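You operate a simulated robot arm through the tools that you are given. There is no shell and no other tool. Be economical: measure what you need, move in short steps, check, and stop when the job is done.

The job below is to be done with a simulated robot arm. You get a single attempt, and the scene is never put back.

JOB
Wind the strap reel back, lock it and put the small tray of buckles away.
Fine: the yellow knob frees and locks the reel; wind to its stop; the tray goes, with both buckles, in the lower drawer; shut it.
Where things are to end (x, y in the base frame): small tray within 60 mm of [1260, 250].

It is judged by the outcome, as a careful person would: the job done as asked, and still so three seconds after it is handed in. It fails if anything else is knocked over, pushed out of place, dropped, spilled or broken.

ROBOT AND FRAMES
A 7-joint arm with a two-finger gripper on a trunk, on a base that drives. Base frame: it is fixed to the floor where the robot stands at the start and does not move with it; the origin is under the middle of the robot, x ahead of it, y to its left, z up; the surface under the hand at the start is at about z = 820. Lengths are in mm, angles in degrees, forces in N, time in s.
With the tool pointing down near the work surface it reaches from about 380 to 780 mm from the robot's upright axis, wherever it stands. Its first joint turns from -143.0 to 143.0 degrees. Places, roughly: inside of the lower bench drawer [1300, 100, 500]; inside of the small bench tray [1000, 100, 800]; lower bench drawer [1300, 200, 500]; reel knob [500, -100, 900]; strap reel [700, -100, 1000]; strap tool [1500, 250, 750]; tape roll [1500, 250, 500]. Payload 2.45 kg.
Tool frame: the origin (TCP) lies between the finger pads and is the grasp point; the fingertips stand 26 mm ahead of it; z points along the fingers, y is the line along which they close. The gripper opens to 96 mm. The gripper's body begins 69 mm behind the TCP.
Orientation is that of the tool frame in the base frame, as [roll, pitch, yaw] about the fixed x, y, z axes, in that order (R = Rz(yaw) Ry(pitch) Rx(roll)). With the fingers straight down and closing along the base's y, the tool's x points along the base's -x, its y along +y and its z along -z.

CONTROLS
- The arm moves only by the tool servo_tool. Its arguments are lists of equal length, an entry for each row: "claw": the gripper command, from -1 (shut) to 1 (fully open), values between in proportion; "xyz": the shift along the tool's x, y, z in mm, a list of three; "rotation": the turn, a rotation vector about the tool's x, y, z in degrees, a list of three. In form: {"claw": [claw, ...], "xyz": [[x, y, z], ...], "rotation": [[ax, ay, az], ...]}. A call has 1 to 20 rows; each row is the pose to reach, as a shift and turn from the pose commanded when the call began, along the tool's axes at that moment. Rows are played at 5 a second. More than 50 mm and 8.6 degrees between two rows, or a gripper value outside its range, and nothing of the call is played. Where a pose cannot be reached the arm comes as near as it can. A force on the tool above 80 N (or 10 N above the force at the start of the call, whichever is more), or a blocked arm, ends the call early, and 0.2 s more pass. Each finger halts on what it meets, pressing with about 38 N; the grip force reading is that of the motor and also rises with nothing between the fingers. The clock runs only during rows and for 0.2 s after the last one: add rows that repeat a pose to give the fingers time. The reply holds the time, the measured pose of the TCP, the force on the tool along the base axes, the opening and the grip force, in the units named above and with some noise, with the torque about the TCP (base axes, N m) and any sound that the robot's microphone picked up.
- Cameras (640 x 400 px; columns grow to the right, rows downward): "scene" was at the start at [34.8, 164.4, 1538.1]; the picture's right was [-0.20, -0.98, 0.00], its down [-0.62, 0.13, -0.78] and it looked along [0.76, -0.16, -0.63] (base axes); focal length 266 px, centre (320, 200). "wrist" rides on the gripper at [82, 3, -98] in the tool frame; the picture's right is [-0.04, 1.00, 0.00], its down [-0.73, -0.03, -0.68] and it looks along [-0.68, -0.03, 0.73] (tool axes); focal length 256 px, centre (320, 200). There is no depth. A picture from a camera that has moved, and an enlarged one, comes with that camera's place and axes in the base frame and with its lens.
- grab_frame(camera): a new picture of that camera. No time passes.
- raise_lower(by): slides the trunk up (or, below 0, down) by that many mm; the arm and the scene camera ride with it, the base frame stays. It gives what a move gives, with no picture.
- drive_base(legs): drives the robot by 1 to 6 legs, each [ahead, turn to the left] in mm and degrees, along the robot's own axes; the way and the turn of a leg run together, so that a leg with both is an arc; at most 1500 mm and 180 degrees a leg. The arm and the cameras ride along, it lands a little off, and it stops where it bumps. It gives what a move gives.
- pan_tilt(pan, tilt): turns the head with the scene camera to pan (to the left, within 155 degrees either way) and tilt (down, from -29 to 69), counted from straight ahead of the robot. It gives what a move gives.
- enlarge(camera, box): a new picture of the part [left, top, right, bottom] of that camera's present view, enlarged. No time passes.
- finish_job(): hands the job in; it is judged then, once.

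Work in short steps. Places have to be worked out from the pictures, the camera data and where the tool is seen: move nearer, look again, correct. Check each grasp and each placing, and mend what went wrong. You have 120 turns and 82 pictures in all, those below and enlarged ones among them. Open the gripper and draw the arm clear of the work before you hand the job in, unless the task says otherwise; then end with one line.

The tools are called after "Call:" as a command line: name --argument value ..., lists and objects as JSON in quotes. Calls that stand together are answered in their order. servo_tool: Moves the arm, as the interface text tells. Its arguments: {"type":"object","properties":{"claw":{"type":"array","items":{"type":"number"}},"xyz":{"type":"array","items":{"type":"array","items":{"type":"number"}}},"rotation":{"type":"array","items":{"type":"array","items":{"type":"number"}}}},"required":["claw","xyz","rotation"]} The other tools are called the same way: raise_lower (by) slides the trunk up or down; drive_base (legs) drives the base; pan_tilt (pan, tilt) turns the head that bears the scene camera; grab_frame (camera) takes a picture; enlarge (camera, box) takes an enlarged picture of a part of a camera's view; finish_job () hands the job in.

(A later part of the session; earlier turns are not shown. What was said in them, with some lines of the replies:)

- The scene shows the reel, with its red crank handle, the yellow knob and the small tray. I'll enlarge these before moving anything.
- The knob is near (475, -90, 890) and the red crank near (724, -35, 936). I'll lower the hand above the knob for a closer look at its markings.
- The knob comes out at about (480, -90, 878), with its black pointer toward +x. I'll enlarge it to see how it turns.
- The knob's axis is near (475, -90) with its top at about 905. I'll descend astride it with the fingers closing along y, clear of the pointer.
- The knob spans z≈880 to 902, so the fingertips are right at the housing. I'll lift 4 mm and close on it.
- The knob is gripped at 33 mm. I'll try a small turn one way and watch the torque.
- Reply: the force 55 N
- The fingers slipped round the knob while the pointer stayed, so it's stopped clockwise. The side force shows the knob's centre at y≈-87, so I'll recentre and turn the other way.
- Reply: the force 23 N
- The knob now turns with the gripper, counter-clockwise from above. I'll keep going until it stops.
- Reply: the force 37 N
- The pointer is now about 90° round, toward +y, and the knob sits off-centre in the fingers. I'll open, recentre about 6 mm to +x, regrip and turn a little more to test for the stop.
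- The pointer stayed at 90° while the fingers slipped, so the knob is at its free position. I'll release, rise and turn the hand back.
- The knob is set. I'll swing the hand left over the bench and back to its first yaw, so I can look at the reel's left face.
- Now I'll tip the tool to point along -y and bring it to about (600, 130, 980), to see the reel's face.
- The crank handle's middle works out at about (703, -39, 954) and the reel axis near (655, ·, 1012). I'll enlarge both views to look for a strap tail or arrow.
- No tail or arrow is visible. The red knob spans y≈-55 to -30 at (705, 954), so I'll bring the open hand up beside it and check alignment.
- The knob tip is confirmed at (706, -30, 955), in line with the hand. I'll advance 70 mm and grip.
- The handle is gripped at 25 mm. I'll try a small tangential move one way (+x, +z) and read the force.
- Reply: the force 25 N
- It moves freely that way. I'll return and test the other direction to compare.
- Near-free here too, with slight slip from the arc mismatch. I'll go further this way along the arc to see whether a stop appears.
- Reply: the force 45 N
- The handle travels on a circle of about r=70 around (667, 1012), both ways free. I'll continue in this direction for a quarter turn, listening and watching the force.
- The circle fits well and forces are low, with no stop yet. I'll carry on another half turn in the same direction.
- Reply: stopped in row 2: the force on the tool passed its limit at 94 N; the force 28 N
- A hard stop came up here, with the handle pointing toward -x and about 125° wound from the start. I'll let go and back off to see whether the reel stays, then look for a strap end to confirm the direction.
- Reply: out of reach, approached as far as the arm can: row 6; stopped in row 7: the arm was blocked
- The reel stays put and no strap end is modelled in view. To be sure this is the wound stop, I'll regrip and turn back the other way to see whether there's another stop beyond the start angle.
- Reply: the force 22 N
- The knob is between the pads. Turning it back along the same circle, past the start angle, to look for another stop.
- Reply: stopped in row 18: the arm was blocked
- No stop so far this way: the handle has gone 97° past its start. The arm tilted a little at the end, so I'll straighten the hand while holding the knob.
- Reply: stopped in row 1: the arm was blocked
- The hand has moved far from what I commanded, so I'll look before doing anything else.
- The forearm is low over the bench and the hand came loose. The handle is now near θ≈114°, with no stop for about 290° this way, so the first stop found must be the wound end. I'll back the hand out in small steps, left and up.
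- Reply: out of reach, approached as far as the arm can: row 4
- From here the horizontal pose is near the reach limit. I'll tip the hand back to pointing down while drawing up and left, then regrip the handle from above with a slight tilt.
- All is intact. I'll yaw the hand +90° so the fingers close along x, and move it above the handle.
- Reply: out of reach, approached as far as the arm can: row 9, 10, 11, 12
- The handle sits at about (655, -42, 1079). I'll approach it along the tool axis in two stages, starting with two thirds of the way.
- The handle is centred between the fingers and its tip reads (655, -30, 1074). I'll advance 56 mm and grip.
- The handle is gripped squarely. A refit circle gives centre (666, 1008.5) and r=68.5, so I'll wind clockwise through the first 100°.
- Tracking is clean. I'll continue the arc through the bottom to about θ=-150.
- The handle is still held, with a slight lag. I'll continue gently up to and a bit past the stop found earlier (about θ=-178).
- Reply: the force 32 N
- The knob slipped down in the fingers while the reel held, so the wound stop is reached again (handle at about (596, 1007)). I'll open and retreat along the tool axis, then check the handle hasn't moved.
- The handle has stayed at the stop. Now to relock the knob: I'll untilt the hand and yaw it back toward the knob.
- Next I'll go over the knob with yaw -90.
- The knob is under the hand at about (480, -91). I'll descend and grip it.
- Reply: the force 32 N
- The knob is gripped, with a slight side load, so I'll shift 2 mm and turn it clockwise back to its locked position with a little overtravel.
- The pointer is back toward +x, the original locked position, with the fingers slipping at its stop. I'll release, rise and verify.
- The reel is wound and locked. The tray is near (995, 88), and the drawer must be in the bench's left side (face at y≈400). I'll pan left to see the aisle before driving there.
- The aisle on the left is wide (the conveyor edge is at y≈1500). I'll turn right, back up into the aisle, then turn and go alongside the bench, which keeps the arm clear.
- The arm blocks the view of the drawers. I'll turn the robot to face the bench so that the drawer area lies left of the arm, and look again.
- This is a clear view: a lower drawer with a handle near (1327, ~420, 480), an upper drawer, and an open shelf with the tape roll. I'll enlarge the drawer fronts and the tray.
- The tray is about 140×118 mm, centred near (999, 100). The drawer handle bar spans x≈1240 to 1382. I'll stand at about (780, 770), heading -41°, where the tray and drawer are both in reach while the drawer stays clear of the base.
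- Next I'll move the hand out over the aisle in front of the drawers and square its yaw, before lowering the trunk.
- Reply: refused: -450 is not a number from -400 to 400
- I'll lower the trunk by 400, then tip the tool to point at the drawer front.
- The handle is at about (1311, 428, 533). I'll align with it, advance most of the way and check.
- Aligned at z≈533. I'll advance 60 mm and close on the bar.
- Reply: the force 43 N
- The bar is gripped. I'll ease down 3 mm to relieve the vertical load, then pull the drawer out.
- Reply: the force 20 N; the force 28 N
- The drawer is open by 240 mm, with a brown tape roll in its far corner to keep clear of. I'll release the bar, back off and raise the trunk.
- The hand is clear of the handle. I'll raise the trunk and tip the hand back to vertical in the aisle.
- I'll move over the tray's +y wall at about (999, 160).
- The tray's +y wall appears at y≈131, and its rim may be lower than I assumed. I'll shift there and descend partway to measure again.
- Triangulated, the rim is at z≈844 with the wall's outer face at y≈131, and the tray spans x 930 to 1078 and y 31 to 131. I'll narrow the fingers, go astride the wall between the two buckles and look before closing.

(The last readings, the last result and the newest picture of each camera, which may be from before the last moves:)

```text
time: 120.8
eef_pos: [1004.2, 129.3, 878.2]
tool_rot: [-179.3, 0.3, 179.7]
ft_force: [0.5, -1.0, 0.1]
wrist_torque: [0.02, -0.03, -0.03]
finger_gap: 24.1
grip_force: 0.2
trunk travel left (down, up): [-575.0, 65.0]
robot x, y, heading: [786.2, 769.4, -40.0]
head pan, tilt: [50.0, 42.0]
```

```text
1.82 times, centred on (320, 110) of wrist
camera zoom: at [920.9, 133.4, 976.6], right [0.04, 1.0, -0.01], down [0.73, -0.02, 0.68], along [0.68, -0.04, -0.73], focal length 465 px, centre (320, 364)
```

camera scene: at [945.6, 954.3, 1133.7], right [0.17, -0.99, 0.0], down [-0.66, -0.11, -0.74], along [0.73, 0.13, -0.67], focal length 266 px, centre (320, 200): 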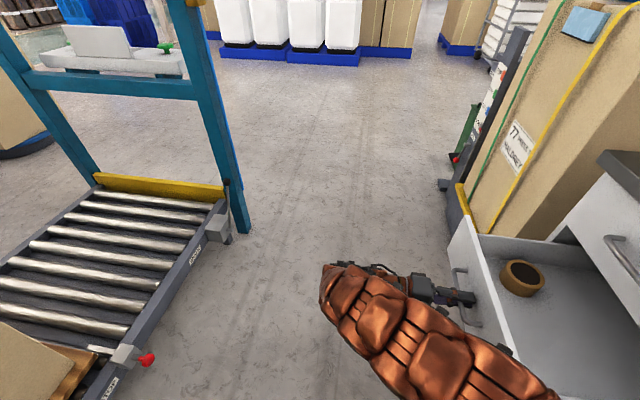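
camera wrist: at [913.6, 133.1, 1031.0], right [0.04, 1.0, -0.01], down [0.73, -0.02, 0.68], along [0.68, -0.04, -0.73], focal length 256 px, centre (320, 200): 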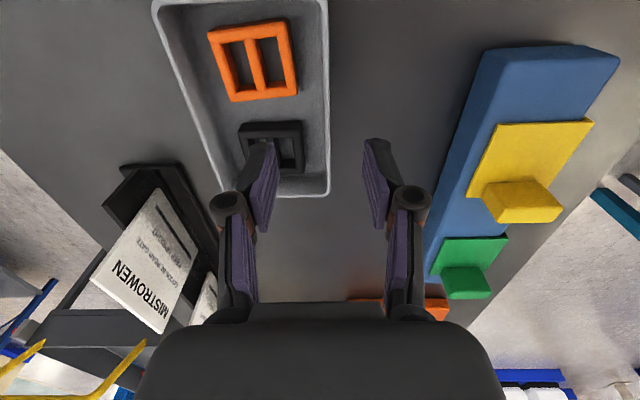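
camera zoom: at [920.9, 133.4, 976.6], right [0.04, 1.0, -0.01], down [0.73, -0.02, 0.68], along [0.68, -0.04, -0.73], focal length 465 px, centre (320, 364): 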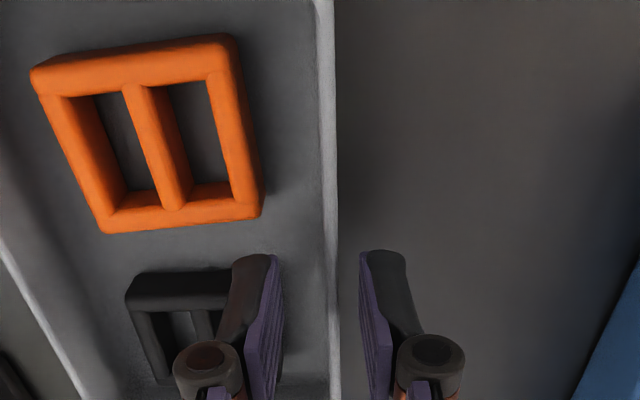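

The wall is about 2 mm toward +y of the finger midline. I'll correct, narrow slightly, descend to z≈848 and close on the wall.

Call:
servo_tool --claw '[-0.6, -0.6, -0.6, -0.6, -1, -1, -1]' --xyz '[[3, 2, 0], [3, 2, 12], [3, 2, 24], [3, 2, 30], [3, 2, 30], [3, 2, 30], [3, 2, 30]]' --rotation '[[0, 0, 0], [0, 0, 0], [0, 0, 0], [0, 0, 0], [0, 0, 0], [0, 0, 0], [0, 0, 0]]'

Call:
enlarge --camera "wrist" --box '[180, 0, 460, 220]'

```text
time: 122.4
eef_pos: [1002.3, 131.9, 850.3]
tool_rot: [-179.2, 0.4, 179.8]
ft_force: [0.6, 7.7, 29.6]
wrist_torque: [0.19, 0.07, -0.14]
finger_gap: 5.8
grip_force: 32.1
trunk travel left (down, up): [-575.0, 65.0]
robot x, y, heading: [784.6, 765.0, -40.1]
head pan, tilt: [50.0, 42.0]
```

```text
1.82 times, centred on (320, 110) of wrist
camera zoom: at [919.0, 136.3, 949.2], right [0.04, 1.0, -0.01], down [0.73, -0.02, 0.68], along [0.68, -0.04, -0.73], focal length 465 px, centre (320, 364)
```

zoom: 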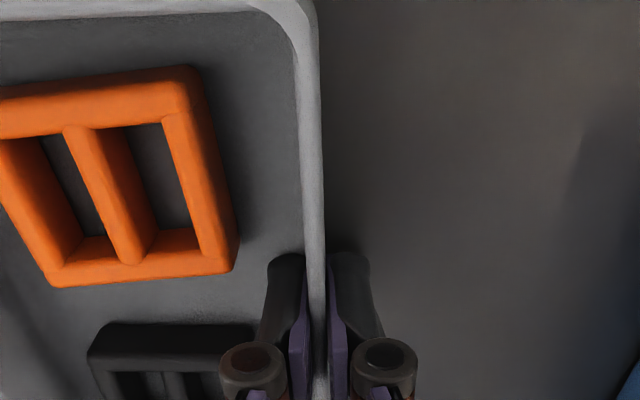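

The wall is gripped at 5.8 mm, and the upward force suggests the inner fingertip touches the tray floor. I'll lift slowly and check that it stays level.

Call:
servo_tool --claw '[-1, -1, -1, -1, -1, -1]' --xyz '[[0, 0, -3], [0, 0, -8], [0, 0, -16], [0, 0, -26], [0, 0, -38], [0, 0, -50]]' --rotation '[[0, 0, 0], [0, 0, 0], [0, 0, 0], [0, 0, 0], [0, 0, 0], [0, 0, 0]]'

Call:
grab_frame --camera "wrist"

```text
time: 123.8
eef_pos: [1002.8, 131.3, 897.1]
tool_rot: [-179.3, 0.3, 179.7]
ft_force: [-0.5, -0.4, -2.1]
wrist_torque: [0.07, -0.01, -0.03]
finger_gap: 5.9
grip_force: 31.7
trunk travel left (down, up): [-575.0, 65.0]
robot x, y, heading: [783.6, 771.6, -40.0]
head pan, tilt: [50.0, 42.0]
```

```text
18 pictures are left
camera wrist: at [919.6, 135.1, 997.0], right [0.04, 1.0, -0.01], down [0.73, -0.02, 0.68], along [0.68, -0.04, -0.73], focal length 256 px, centre (320, 200)
```

wrist: 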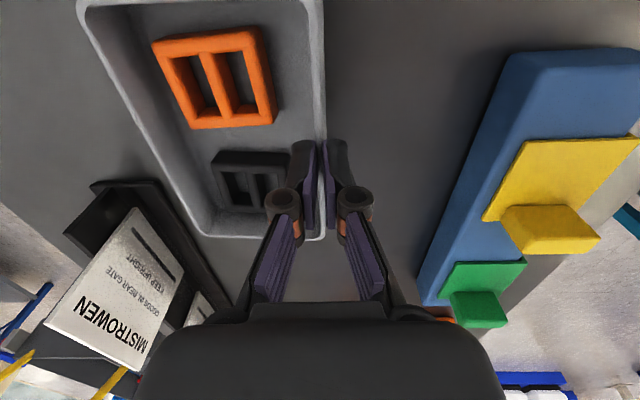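

The tray is level in the grip with both buckles in it. I'll lift it well clear and carry it over the open drawer at about (1259, 540).

Call:
servo_tool --claw '[-1, -1, -1, -1, -1, -1, -1, -1, -1, -1, -1, -1, -1, -1, -1, -1, -1, -1, -1, -1]' --xyz '[[0, 0, -30], [0, 0, -65], [0, 0, -100], [0, 0, -135], [0, 0, -165], [-8, 12, -185], [-22, 35, -190], [-40, 64, -190], [-60, 95, -190], [-80, 127, -190], [-100, 160, -190], [-121, 193, -190], [-142, 226, -190], [-163, 260, -190], [-184, 294, -190], [-204, 326, -190], [-222, 355, -190], [-238, 380, -190], [-250, 399, -190], [-256, 409, -190]]' --rotation '[[0, 0, 0], [0, 0, 0], [0, 0, 0], [0, 0, 0], [0, 0, 0], [0, 0, 0], [0, 0, 0], [0, 0, 0], [0, 0, 0], [0, 0, 0], [0, 0, 0], [0, 0, 0], [0, 0, 0], [0, 0, 0], [0, 0, 0], [0, 0, 0], [0, 0, 0], [0, 0, 0], [0, 0, 0], [0, 0, 0]]'

Call:
grab_frame --camera "wrist"

```text
time: 128.0
eef_pos: [1257.1, 542.0, 1083.9]
tool_rot: [-179.4, 0.2, 179.7]
ft_force: [1.0, -0.1, -1.8]
wrist_torque: [0.05, -0.05, 0.06]
finger_gap: 6.1
grip_force: 32.9
trunk travel left (down, up): [-575.0, 65.0]
robot x, y, heading: [786.2, 769.6, -40.1]
head pan, tilt: [50.0, 42.0]
```

```text
17 pictures are left
camera wrist: at [1174.7, 546.3, 1183.2], right [0.04, 1.0, -0.01], down [0.73, -0.03, 0.68], along [0.68, -0.04, -0.73], focal length 256 px, centre (320, 200)
```

wrist: 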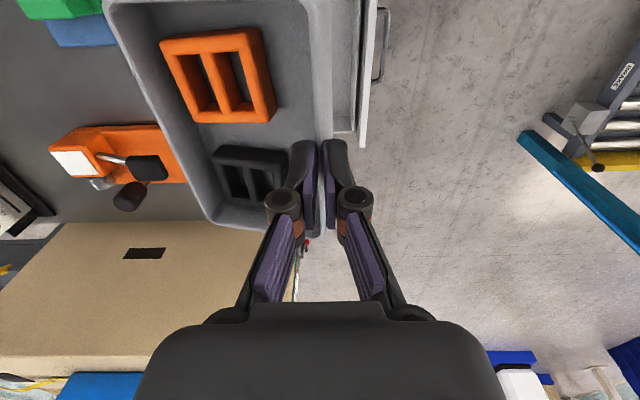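

The tray is over the open drawer and the front panel is clear of the hand. I'll lower the trunk by 400.

Call:
raise_lower --by -400

Call:
pan_tilt --pan 15 --tilt 50

Call:
grab_frame --camera "scene"

```text
time: 131.8
eef_pos: [1257.4, 542.1, 682.9]
tool_rot: [-179.4, 0.3, 179.7]
ft_force: [-0.4, -0.2, -1.1]
wrist_torque: [0.08, 0.07, -0.02]
finger_gap: 5.9
grip_force: 32.3
trunk travel left (down, up): [-175.0, 465.0]
robot x, y, heading: [784.0, 768.7, -40.3]
head pan, tilt: [50.0, 42.0]
```

```text
time: 132.9
eef_pos: [1257.0, 540.9, 684.9]
tool_rot: [-179.3, 0.3, 179.8]
ft_force: [-0.1, 0.3, -1.1]
wrist_torque: [0.04, 0.05, -0.04]
finger_gap: 6.0
grip_force: 32.4
trunk travel left (down, up): [-175.0, 465.0]
robot x, y, heading: [780.5, 770.2, -40.1]
head pan, tilt: [15.0, 50.0]
```

```text
16 pictures are left
camera scene: at [933.4, 907.2, 1122.3], right [-0.43, -0.9, 0.0], down [-0.69, 0.33, -0.64], along [0.58, -0.27, -0.77], focal length 266 px, centre (320, 200)
```

scene: 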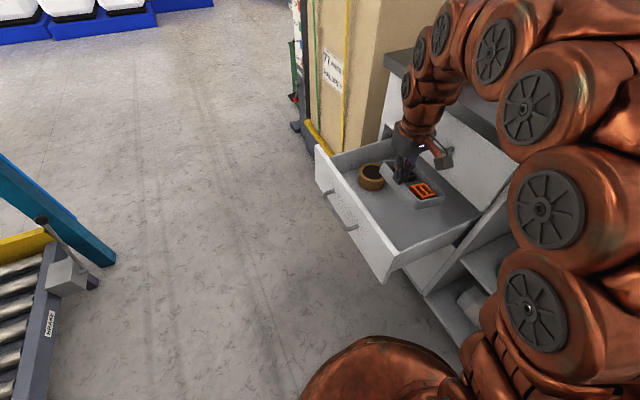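

There is good clearance around the tray. I'll lower it into the drawer, slowing near the floor and watching the vertical force.

Call:
servo_tool --claw '[-1, -1, -1, -1, -1]' --xyz '[[0, 0, 30], [0, 0, 65], [0, 0, 100], [0, 0, 125], [0, 0, 140]]' --rotation '[[0, 0, 0], [0, 0, 0], [0, 0, 0], [0, 0, 0], [0, 0, 0]]'

Call:
enlarge --camera "scene" --box '[310, 110, 490, 270]'

```text
time: 134.1
eef_pos: [1258.4, 541.5, 542.4]
tool_rot: [-179.3, 0.3, 179.7]
ft_force: [-0.6, -0.4, -0.7]
wrist_torque: [0.01, 0.02, -0.01]
finger_gap: 0.0
grip_force: 28.1
trunk travel left (down, up): [-175.0, 465.0]
robot x, y, heading: [782.5, 769.3, -40.6]
head pan, tilt: [15.0, 50.0]
```

```text
2.50 times, centred on (400, 190) of scene
camera zoom: at [933.4, 907.2, 1122.3], right [-0.43, -0.9, 0.0], down [-0.69, 0.33, -0.64], along [0.58, -0.27, -0.77], focal length 665 px, centre (120, 225)
```

zoom: 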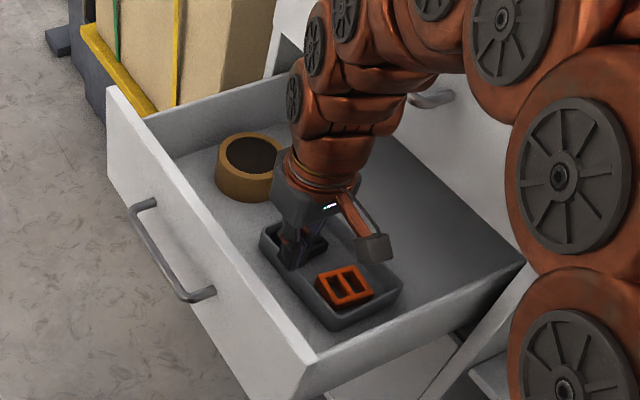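

The grip reads empty: the tray has slipped off onto the drawer floor, apparently upright. I'll lift the hand straight up and inspect it.

Call:
servo_tool --claw '[-1, -1, -1, -1]' --xyz '[[0, 0, -30], [0, 0, -70], [0, 0, -110], [0, 0, -150]]' --rotation '[[0, 0, 0], [0, 0, 0], [0, 0, 0], [0, 0, 0]]'

Call:
grab_frame --camera "wrist"

Call:
enlarge --camera "scene" --box '[310, 110, 490, 270]'

```text
time: 135.1
eef_pos: [1255.0, 542.3, 692.9]
tool_rot: [-179.4, 0.1, 179.8]
ft_force: [-0.4, 0.0, 0.1]
wrist_torque: [0.01, 0.0, 0.02]
finger_gap: 0.1
grip_force: 28.9
trunk travel left (down, up): [-175.0, 465.0]
robot x, y, heading: [783.5, 767.1, -40.3]
head pan, tilt: [15.0, 50.0]
```

```text
14 pictures are left
camera wrist: at [1171.9, 546.3, 793.3], right [0.04, 1.0, -0.01], down [0.73, -0.02, 0.68], along [0.68, -0.04, -0.73], focal length 256 px, centre (320, 200)
```

wrist: 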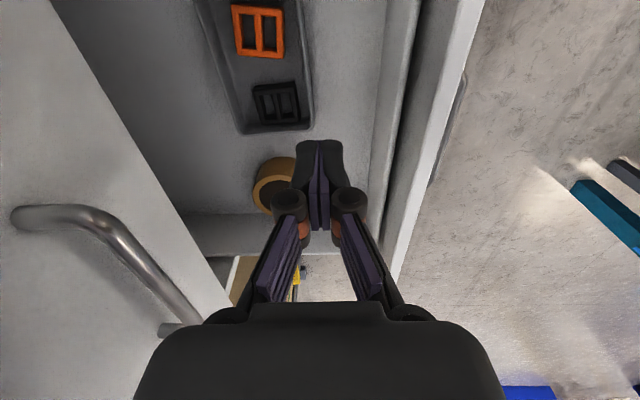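

```text
2.50 times, centred on (400, 190) of scene
camera zoom: at [933.4, 907.2, 1122.3], right [-0.43, -0.9, 0.0], down [-0.69, 0.33, -0.64], along [0.58, -0.27, -0.77], focal length 665 px, centre (120, 225)
```

zoom: 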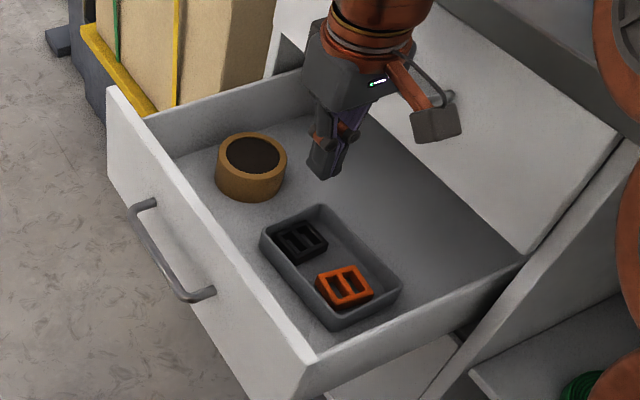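

The tray sits upright with both buckles at about (1250, 482), which shuts to about (1250, 242). The drop at the end was small and nothing spilled. I'll raise the hand over the drawer front into the aisle, then tip it for the handle.

Call:
servo_tool --claw '[-0.8, -0.6, -0.4, -0.3, -0.3, -0.3, -0.3, -0.3]' --xyz '[[0, 0, -25], [0, 0, -50], [3, 35, -50], [6, 75, -50], [9, 115, -50], [12, 155, -50], [15, 195, -50], [15, 220, -50]]' --rotation '[[0, 0, 0], [0, 0, 0], [0, 0, 0], [0, 0, 0], [0, 0, 0], [0, 0, 0], [0, 0, 0], [0, 0, 0]]'

Call:
servo_tool --claw '[-0.3, -0.3, -0.3, -0.3, -0.3, -0.3, -0.3, -0.3, -0.3, -0.3, -0.3, -0.3]' --xyz '[[-6, 0, 14], [-12, 0, 28], [-18, 0, 42], [-24, 0, 56], [-30, 0, 70], [-36, 0, 84], [-42, 0, 98], [-48, 0, 112], [-54, 0, 130], [-60, 0, 150], [-66, 0, 175], [-72, -5, 205]]' --rotation '[[7.5, 0, 0], [15, 0, 0], [22.5, 0, 0], [30, 0, 0], [37.5, 0, 0], [45, 0, 0], [52.5, 0, 0], [60, 0, 0], [67.5, 0, 0], [75, 0, 0], [82.5, 0, 0], [90, 0, 0]]'

Call:
grab_frame --camera "wrist"

```text
time: 136.9
eef_pos: [1242.1, 761.3, 742.3]
tool_rot: [-179.4, 0.4, 179.8]
ft_force: [-0.4, 0.3, 0.6]
wrist_torque: [0.03, 0.01, -0.02]
finger_gap: 33.7
grip_force: 0.0
trunk travel left (down, up): [-175.0, 465.0]
robot x, y, heading: [785.7, 767.9, -40.3]
head pan, tilt: [15.0, 50.0]
```

```text
time: 139.5
eef_pos: [1317.7, 755.6, 536.5]
tool_rot: [-89.3, 0.2, 179.8]
ft_force: [0.9, -0.6, 0.6]
wrist_torque: [0.01, 0.0, 0.0]
finger_gap: 33.7
grip_force: 0.2
trunk travel left (down, up): [-175.0, 465.0]
robot x, y, heading: [782.9, 767.2, -40.3]
head pan, tilt: [15.0, 50.0]
```

```text
12 pictures are left
camera wrist: at [1235.2, 852.3, 532.6], right [0.05, -0.01, -1.0], down [0.74, 0.68, 0.03], along [0.68, -0.74, 0.04], focal length 256 px, centre (320, 200)
```

wrist: 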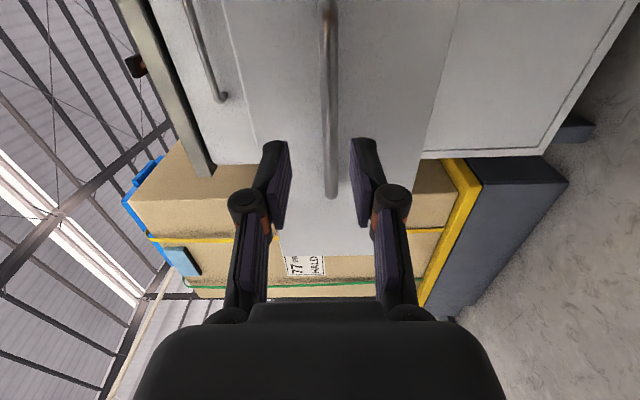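

The hand is in front of the handle. I'll shift 7 mm lower, advance 82 mm and grip the bar.

Call:
servo_tool --claw '[-0.3, -0.3, -0.3, -0.3, -0.6, -1, -1, -1]' --xyz '[[5, 8, 20], [5, 8, 45], [5, 8, 70], [5, 8, 81], [5, 8, 81], [5, 8, 81], [5, 8, 81], [5, 8, 81]]' --rotation '[[0, 0, 0], [0, 0, 0], [0, 0, 0], [0, 0, 0], [0, 0, 0], [0, 0, 0], [0, 0, 0], [0, 0, 0]]'

```text
time: 141.3
eef_pos: [1311.7, 675.6, 529.9]
tool_rot: [-89.3, 0.3, 179.7]
ft_force: [-1.7, -0.9, -2.3]
wrist_torque: [-0.01, 0.25, -0.16]
finger_gap: 10.4
grip_force: 37.2
trunk travel left (down, up): [-175.0, 465.0]
robot x, y, heading: [786.2, 770.3, -40.3]
head pan, tilt: [15.0, 50.0]
```

The bar is gripped at 10.4 mm. I'll push the drawer in smoothly, about 241 mm to its closed place.

Call:
servo_tool --claw '[-1, -1, -1, -1, -1, -1, -1, -1, -1, -1, -1, -1, -1, -1, -1]' --xyz '[[0, 0, 8], [0, 0, 22], [0, 0, 40], [0, 0, 60], [0, 0, 80], [0, 0, 100], [0, 0, 120], [0, 0, 140], [0, 0, 160], [0, 0, 180], [0, 0, 198], [0, 0, 214], [0, 0, 226], [0, 0, 235], [0, 0, 241]]' --rotation '[[0, 0, 0], [0, 0, 0], [0, 0, 0], [0, 0, 0], [0, 0, 0], [0, 0, 0], [0, 0, 0], [0, 0, 0], [0, 0, 0], [0, 0, 0], [0, 0, 0], [0, 0, 0], [0, 0, 0], [0, 0, 0], [0, 0, 0]]'

Call:
grab_frame --camera "wrist"

```text
time: 144.5
eef_pos: [1310.5, 434.0, 529.8]
tool_rot: [-89.8, 0.2, 179.8]
ft_force: [-5.5, 14.1, -35.5]
wrist_torque: [-0.05, 0.17, -0.62]
finger_gap: 10.6
grip_force: 38.1
trunk travel left (down, up): [-175.0, 465.0]
robot x, y, heading: [780.8, 771.4, -40.4]
head pan, tilt: [15.0, 50.0]
```

```text
11 pictures are left
camera wrist: at [1227.8, 531.8, 527.5], right [0.04, -0.01, -1.0], down [0.74, 0.68, 0.03], along [0.68, -0.74, 0.03], focal length 256 px, centre (320, 200)
```

wrist: 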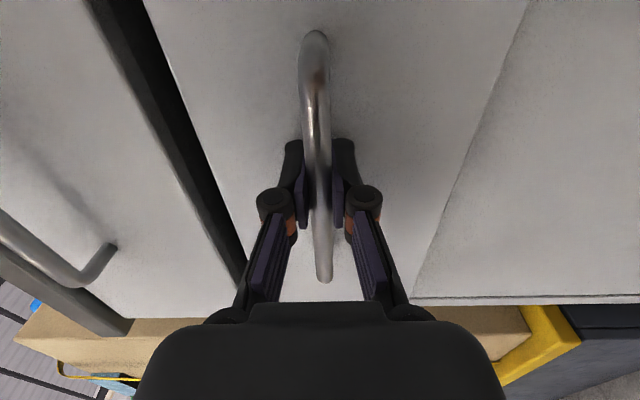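

The view matches the original shut state and resistance is rising. I'll press 5 mm more to seat it, then release, back away and look.

Call:
servo_tool --claw '[-1, -1, -1, -0.5, -0.3, -0.3, -0.3, -0.3, -0.3, -0.3]' --xyz '[[0, 0, 3], [0, 0, 6], [0, 0, 6], [0, 0, 4], [0, 0, 2], [0, 0, 0], [0, 0, -30], [0, 0, -70], [0, 0, -115], [0, 0, -160]]' --rotation '[[0, 0, 0], [0, 0, 0], [0, 0, 0], [0, 0, 0], [0, 0, 0], [0, 0, 0], [0, 0, 0], [0, 0, 0], [0, 0, 0], [0, 0, 0]]'

Call:
grab_frame --camera "wrist"

Call:
enlarge --camera "scene" --box '[290, 60, 520, 280]'

```text
time: 146.7
eef_pos: [1310.8, 594.5, 529.2]
tool_rot: [-89.4, 0.2, 179.7]
ft_force: [-0.3, 0.5, -0.4]
wrist_torque: [0.0, 0.02, 0.0]
finger_gap: 33.9
grip_force: 0.1
trunk travel left (down, up): [-175.0, 465.0]
robot x, y, heading: [783.5, 769.2, -40.1]
head pan, tilt: [15.0, 50.0]
```

```text
10 pictures are left
camera wrist: at [1228.2, 691.5, 526.3], right [0.04, -0.01, -1.0], down [0.74, 0.68, 0.03], along [0.68, -0.74, 0.04], focal length 256 px, centre (320, 200)
```

wrist: 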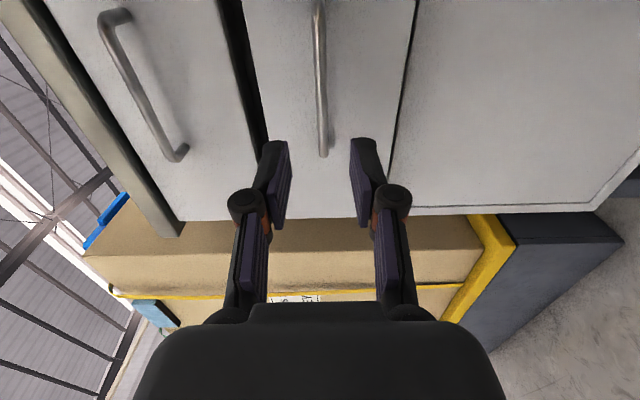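

```text
1.82 times, centred on (405, 170) of scene
camera zoom: at [933.6, 907.3, 1122.3], right [-0.43, -0.9, 0.0], down [-0.69, 0.33, -0.64], along [0.58, -0.27, -0.77], focal length 484 px, centre (166, 254)
```

zoom: 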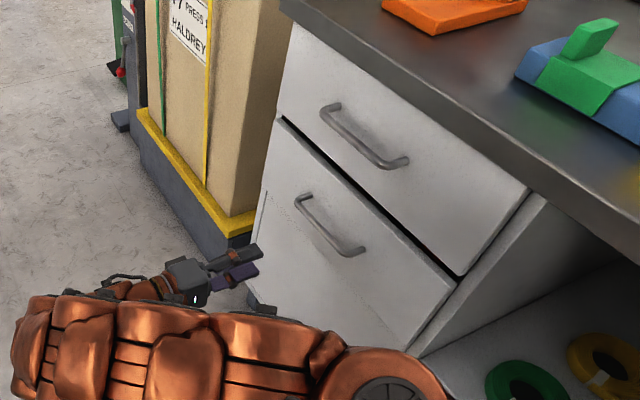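

The drawer is shut flush and the hand is clear. I'll raise the trunk and check the reel and bench top one last time.

Call:
raise_lower --by 400

Call:
pan_tilt --pan -50 --tilt 42

Call:
grab_frame --camera "scene"

```text
time: 150.5
eef_pos: [1310.4, 594.1, 929.9]
tool_rot: [-89.3, 0.3, 179.8]
ft_force: [-0.2, 0.3, -0.6]
wrist_torque: [0.0, -0.01, -0.01]
finger_gap: 33.6
grip_force: 0.1
trunk travel left (down, up): [-575.0, 65.0]
robot x, y, heading: [781.2, 769.1, -40.2]
head pan, tilt: [15.0, 50.0]
```

```text
time: 151.8
eef_pos: [1310.2, 592.9, 930.4]
tool_rot: [-89.4, 0.3, 179.8]
ft_force: [0.4, 0.1, -0.3]
wrist_torque: [-0.01, 0.01, 0.01]
finger_gap: 33.8
grip_force: 0.1
trunk travel left (down, up): [-575.0, 65.0]
robot x, y, heading: [784.7, 766.0, -40.2]
head pan, tilt: [-50.0, 42.0]
```

```text
8 pictures are left
camera scene: at [863.6, 856.7, 1533.5], right [-1.0, 0.0, 0.0], down [0.0, 0.67, -0.74], along [0.0, -0.74, -0.67], focal length 266 px, centre (320, 200)
```

scene: 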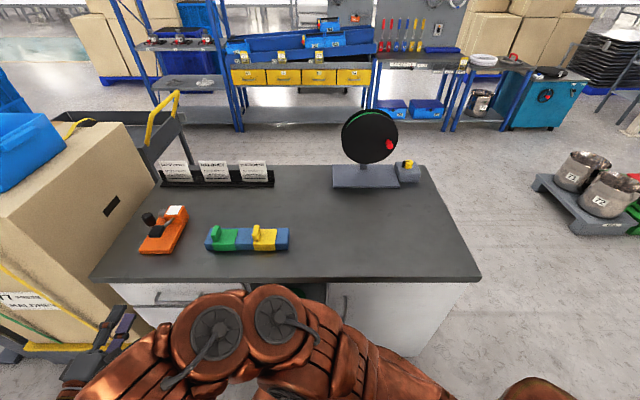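

The reel's handle is still at its stop, the knob is locked, the bench is undisturbed and the arm is clear. Handing in.

Call:
finish_job

```text
The job is handed in.
```

I wound the reel to its stop and locked it with the yellow knob, and the tray with both buckles is in the shut lower drawer, at about (1250, 240) by my estimate. The tray slipped from the gripper just above the drawer floor, but it landed upright and nothing spilled. Nothing marked the winding direction, so I took the only stop I found: turning the other way ran about 290° without one.
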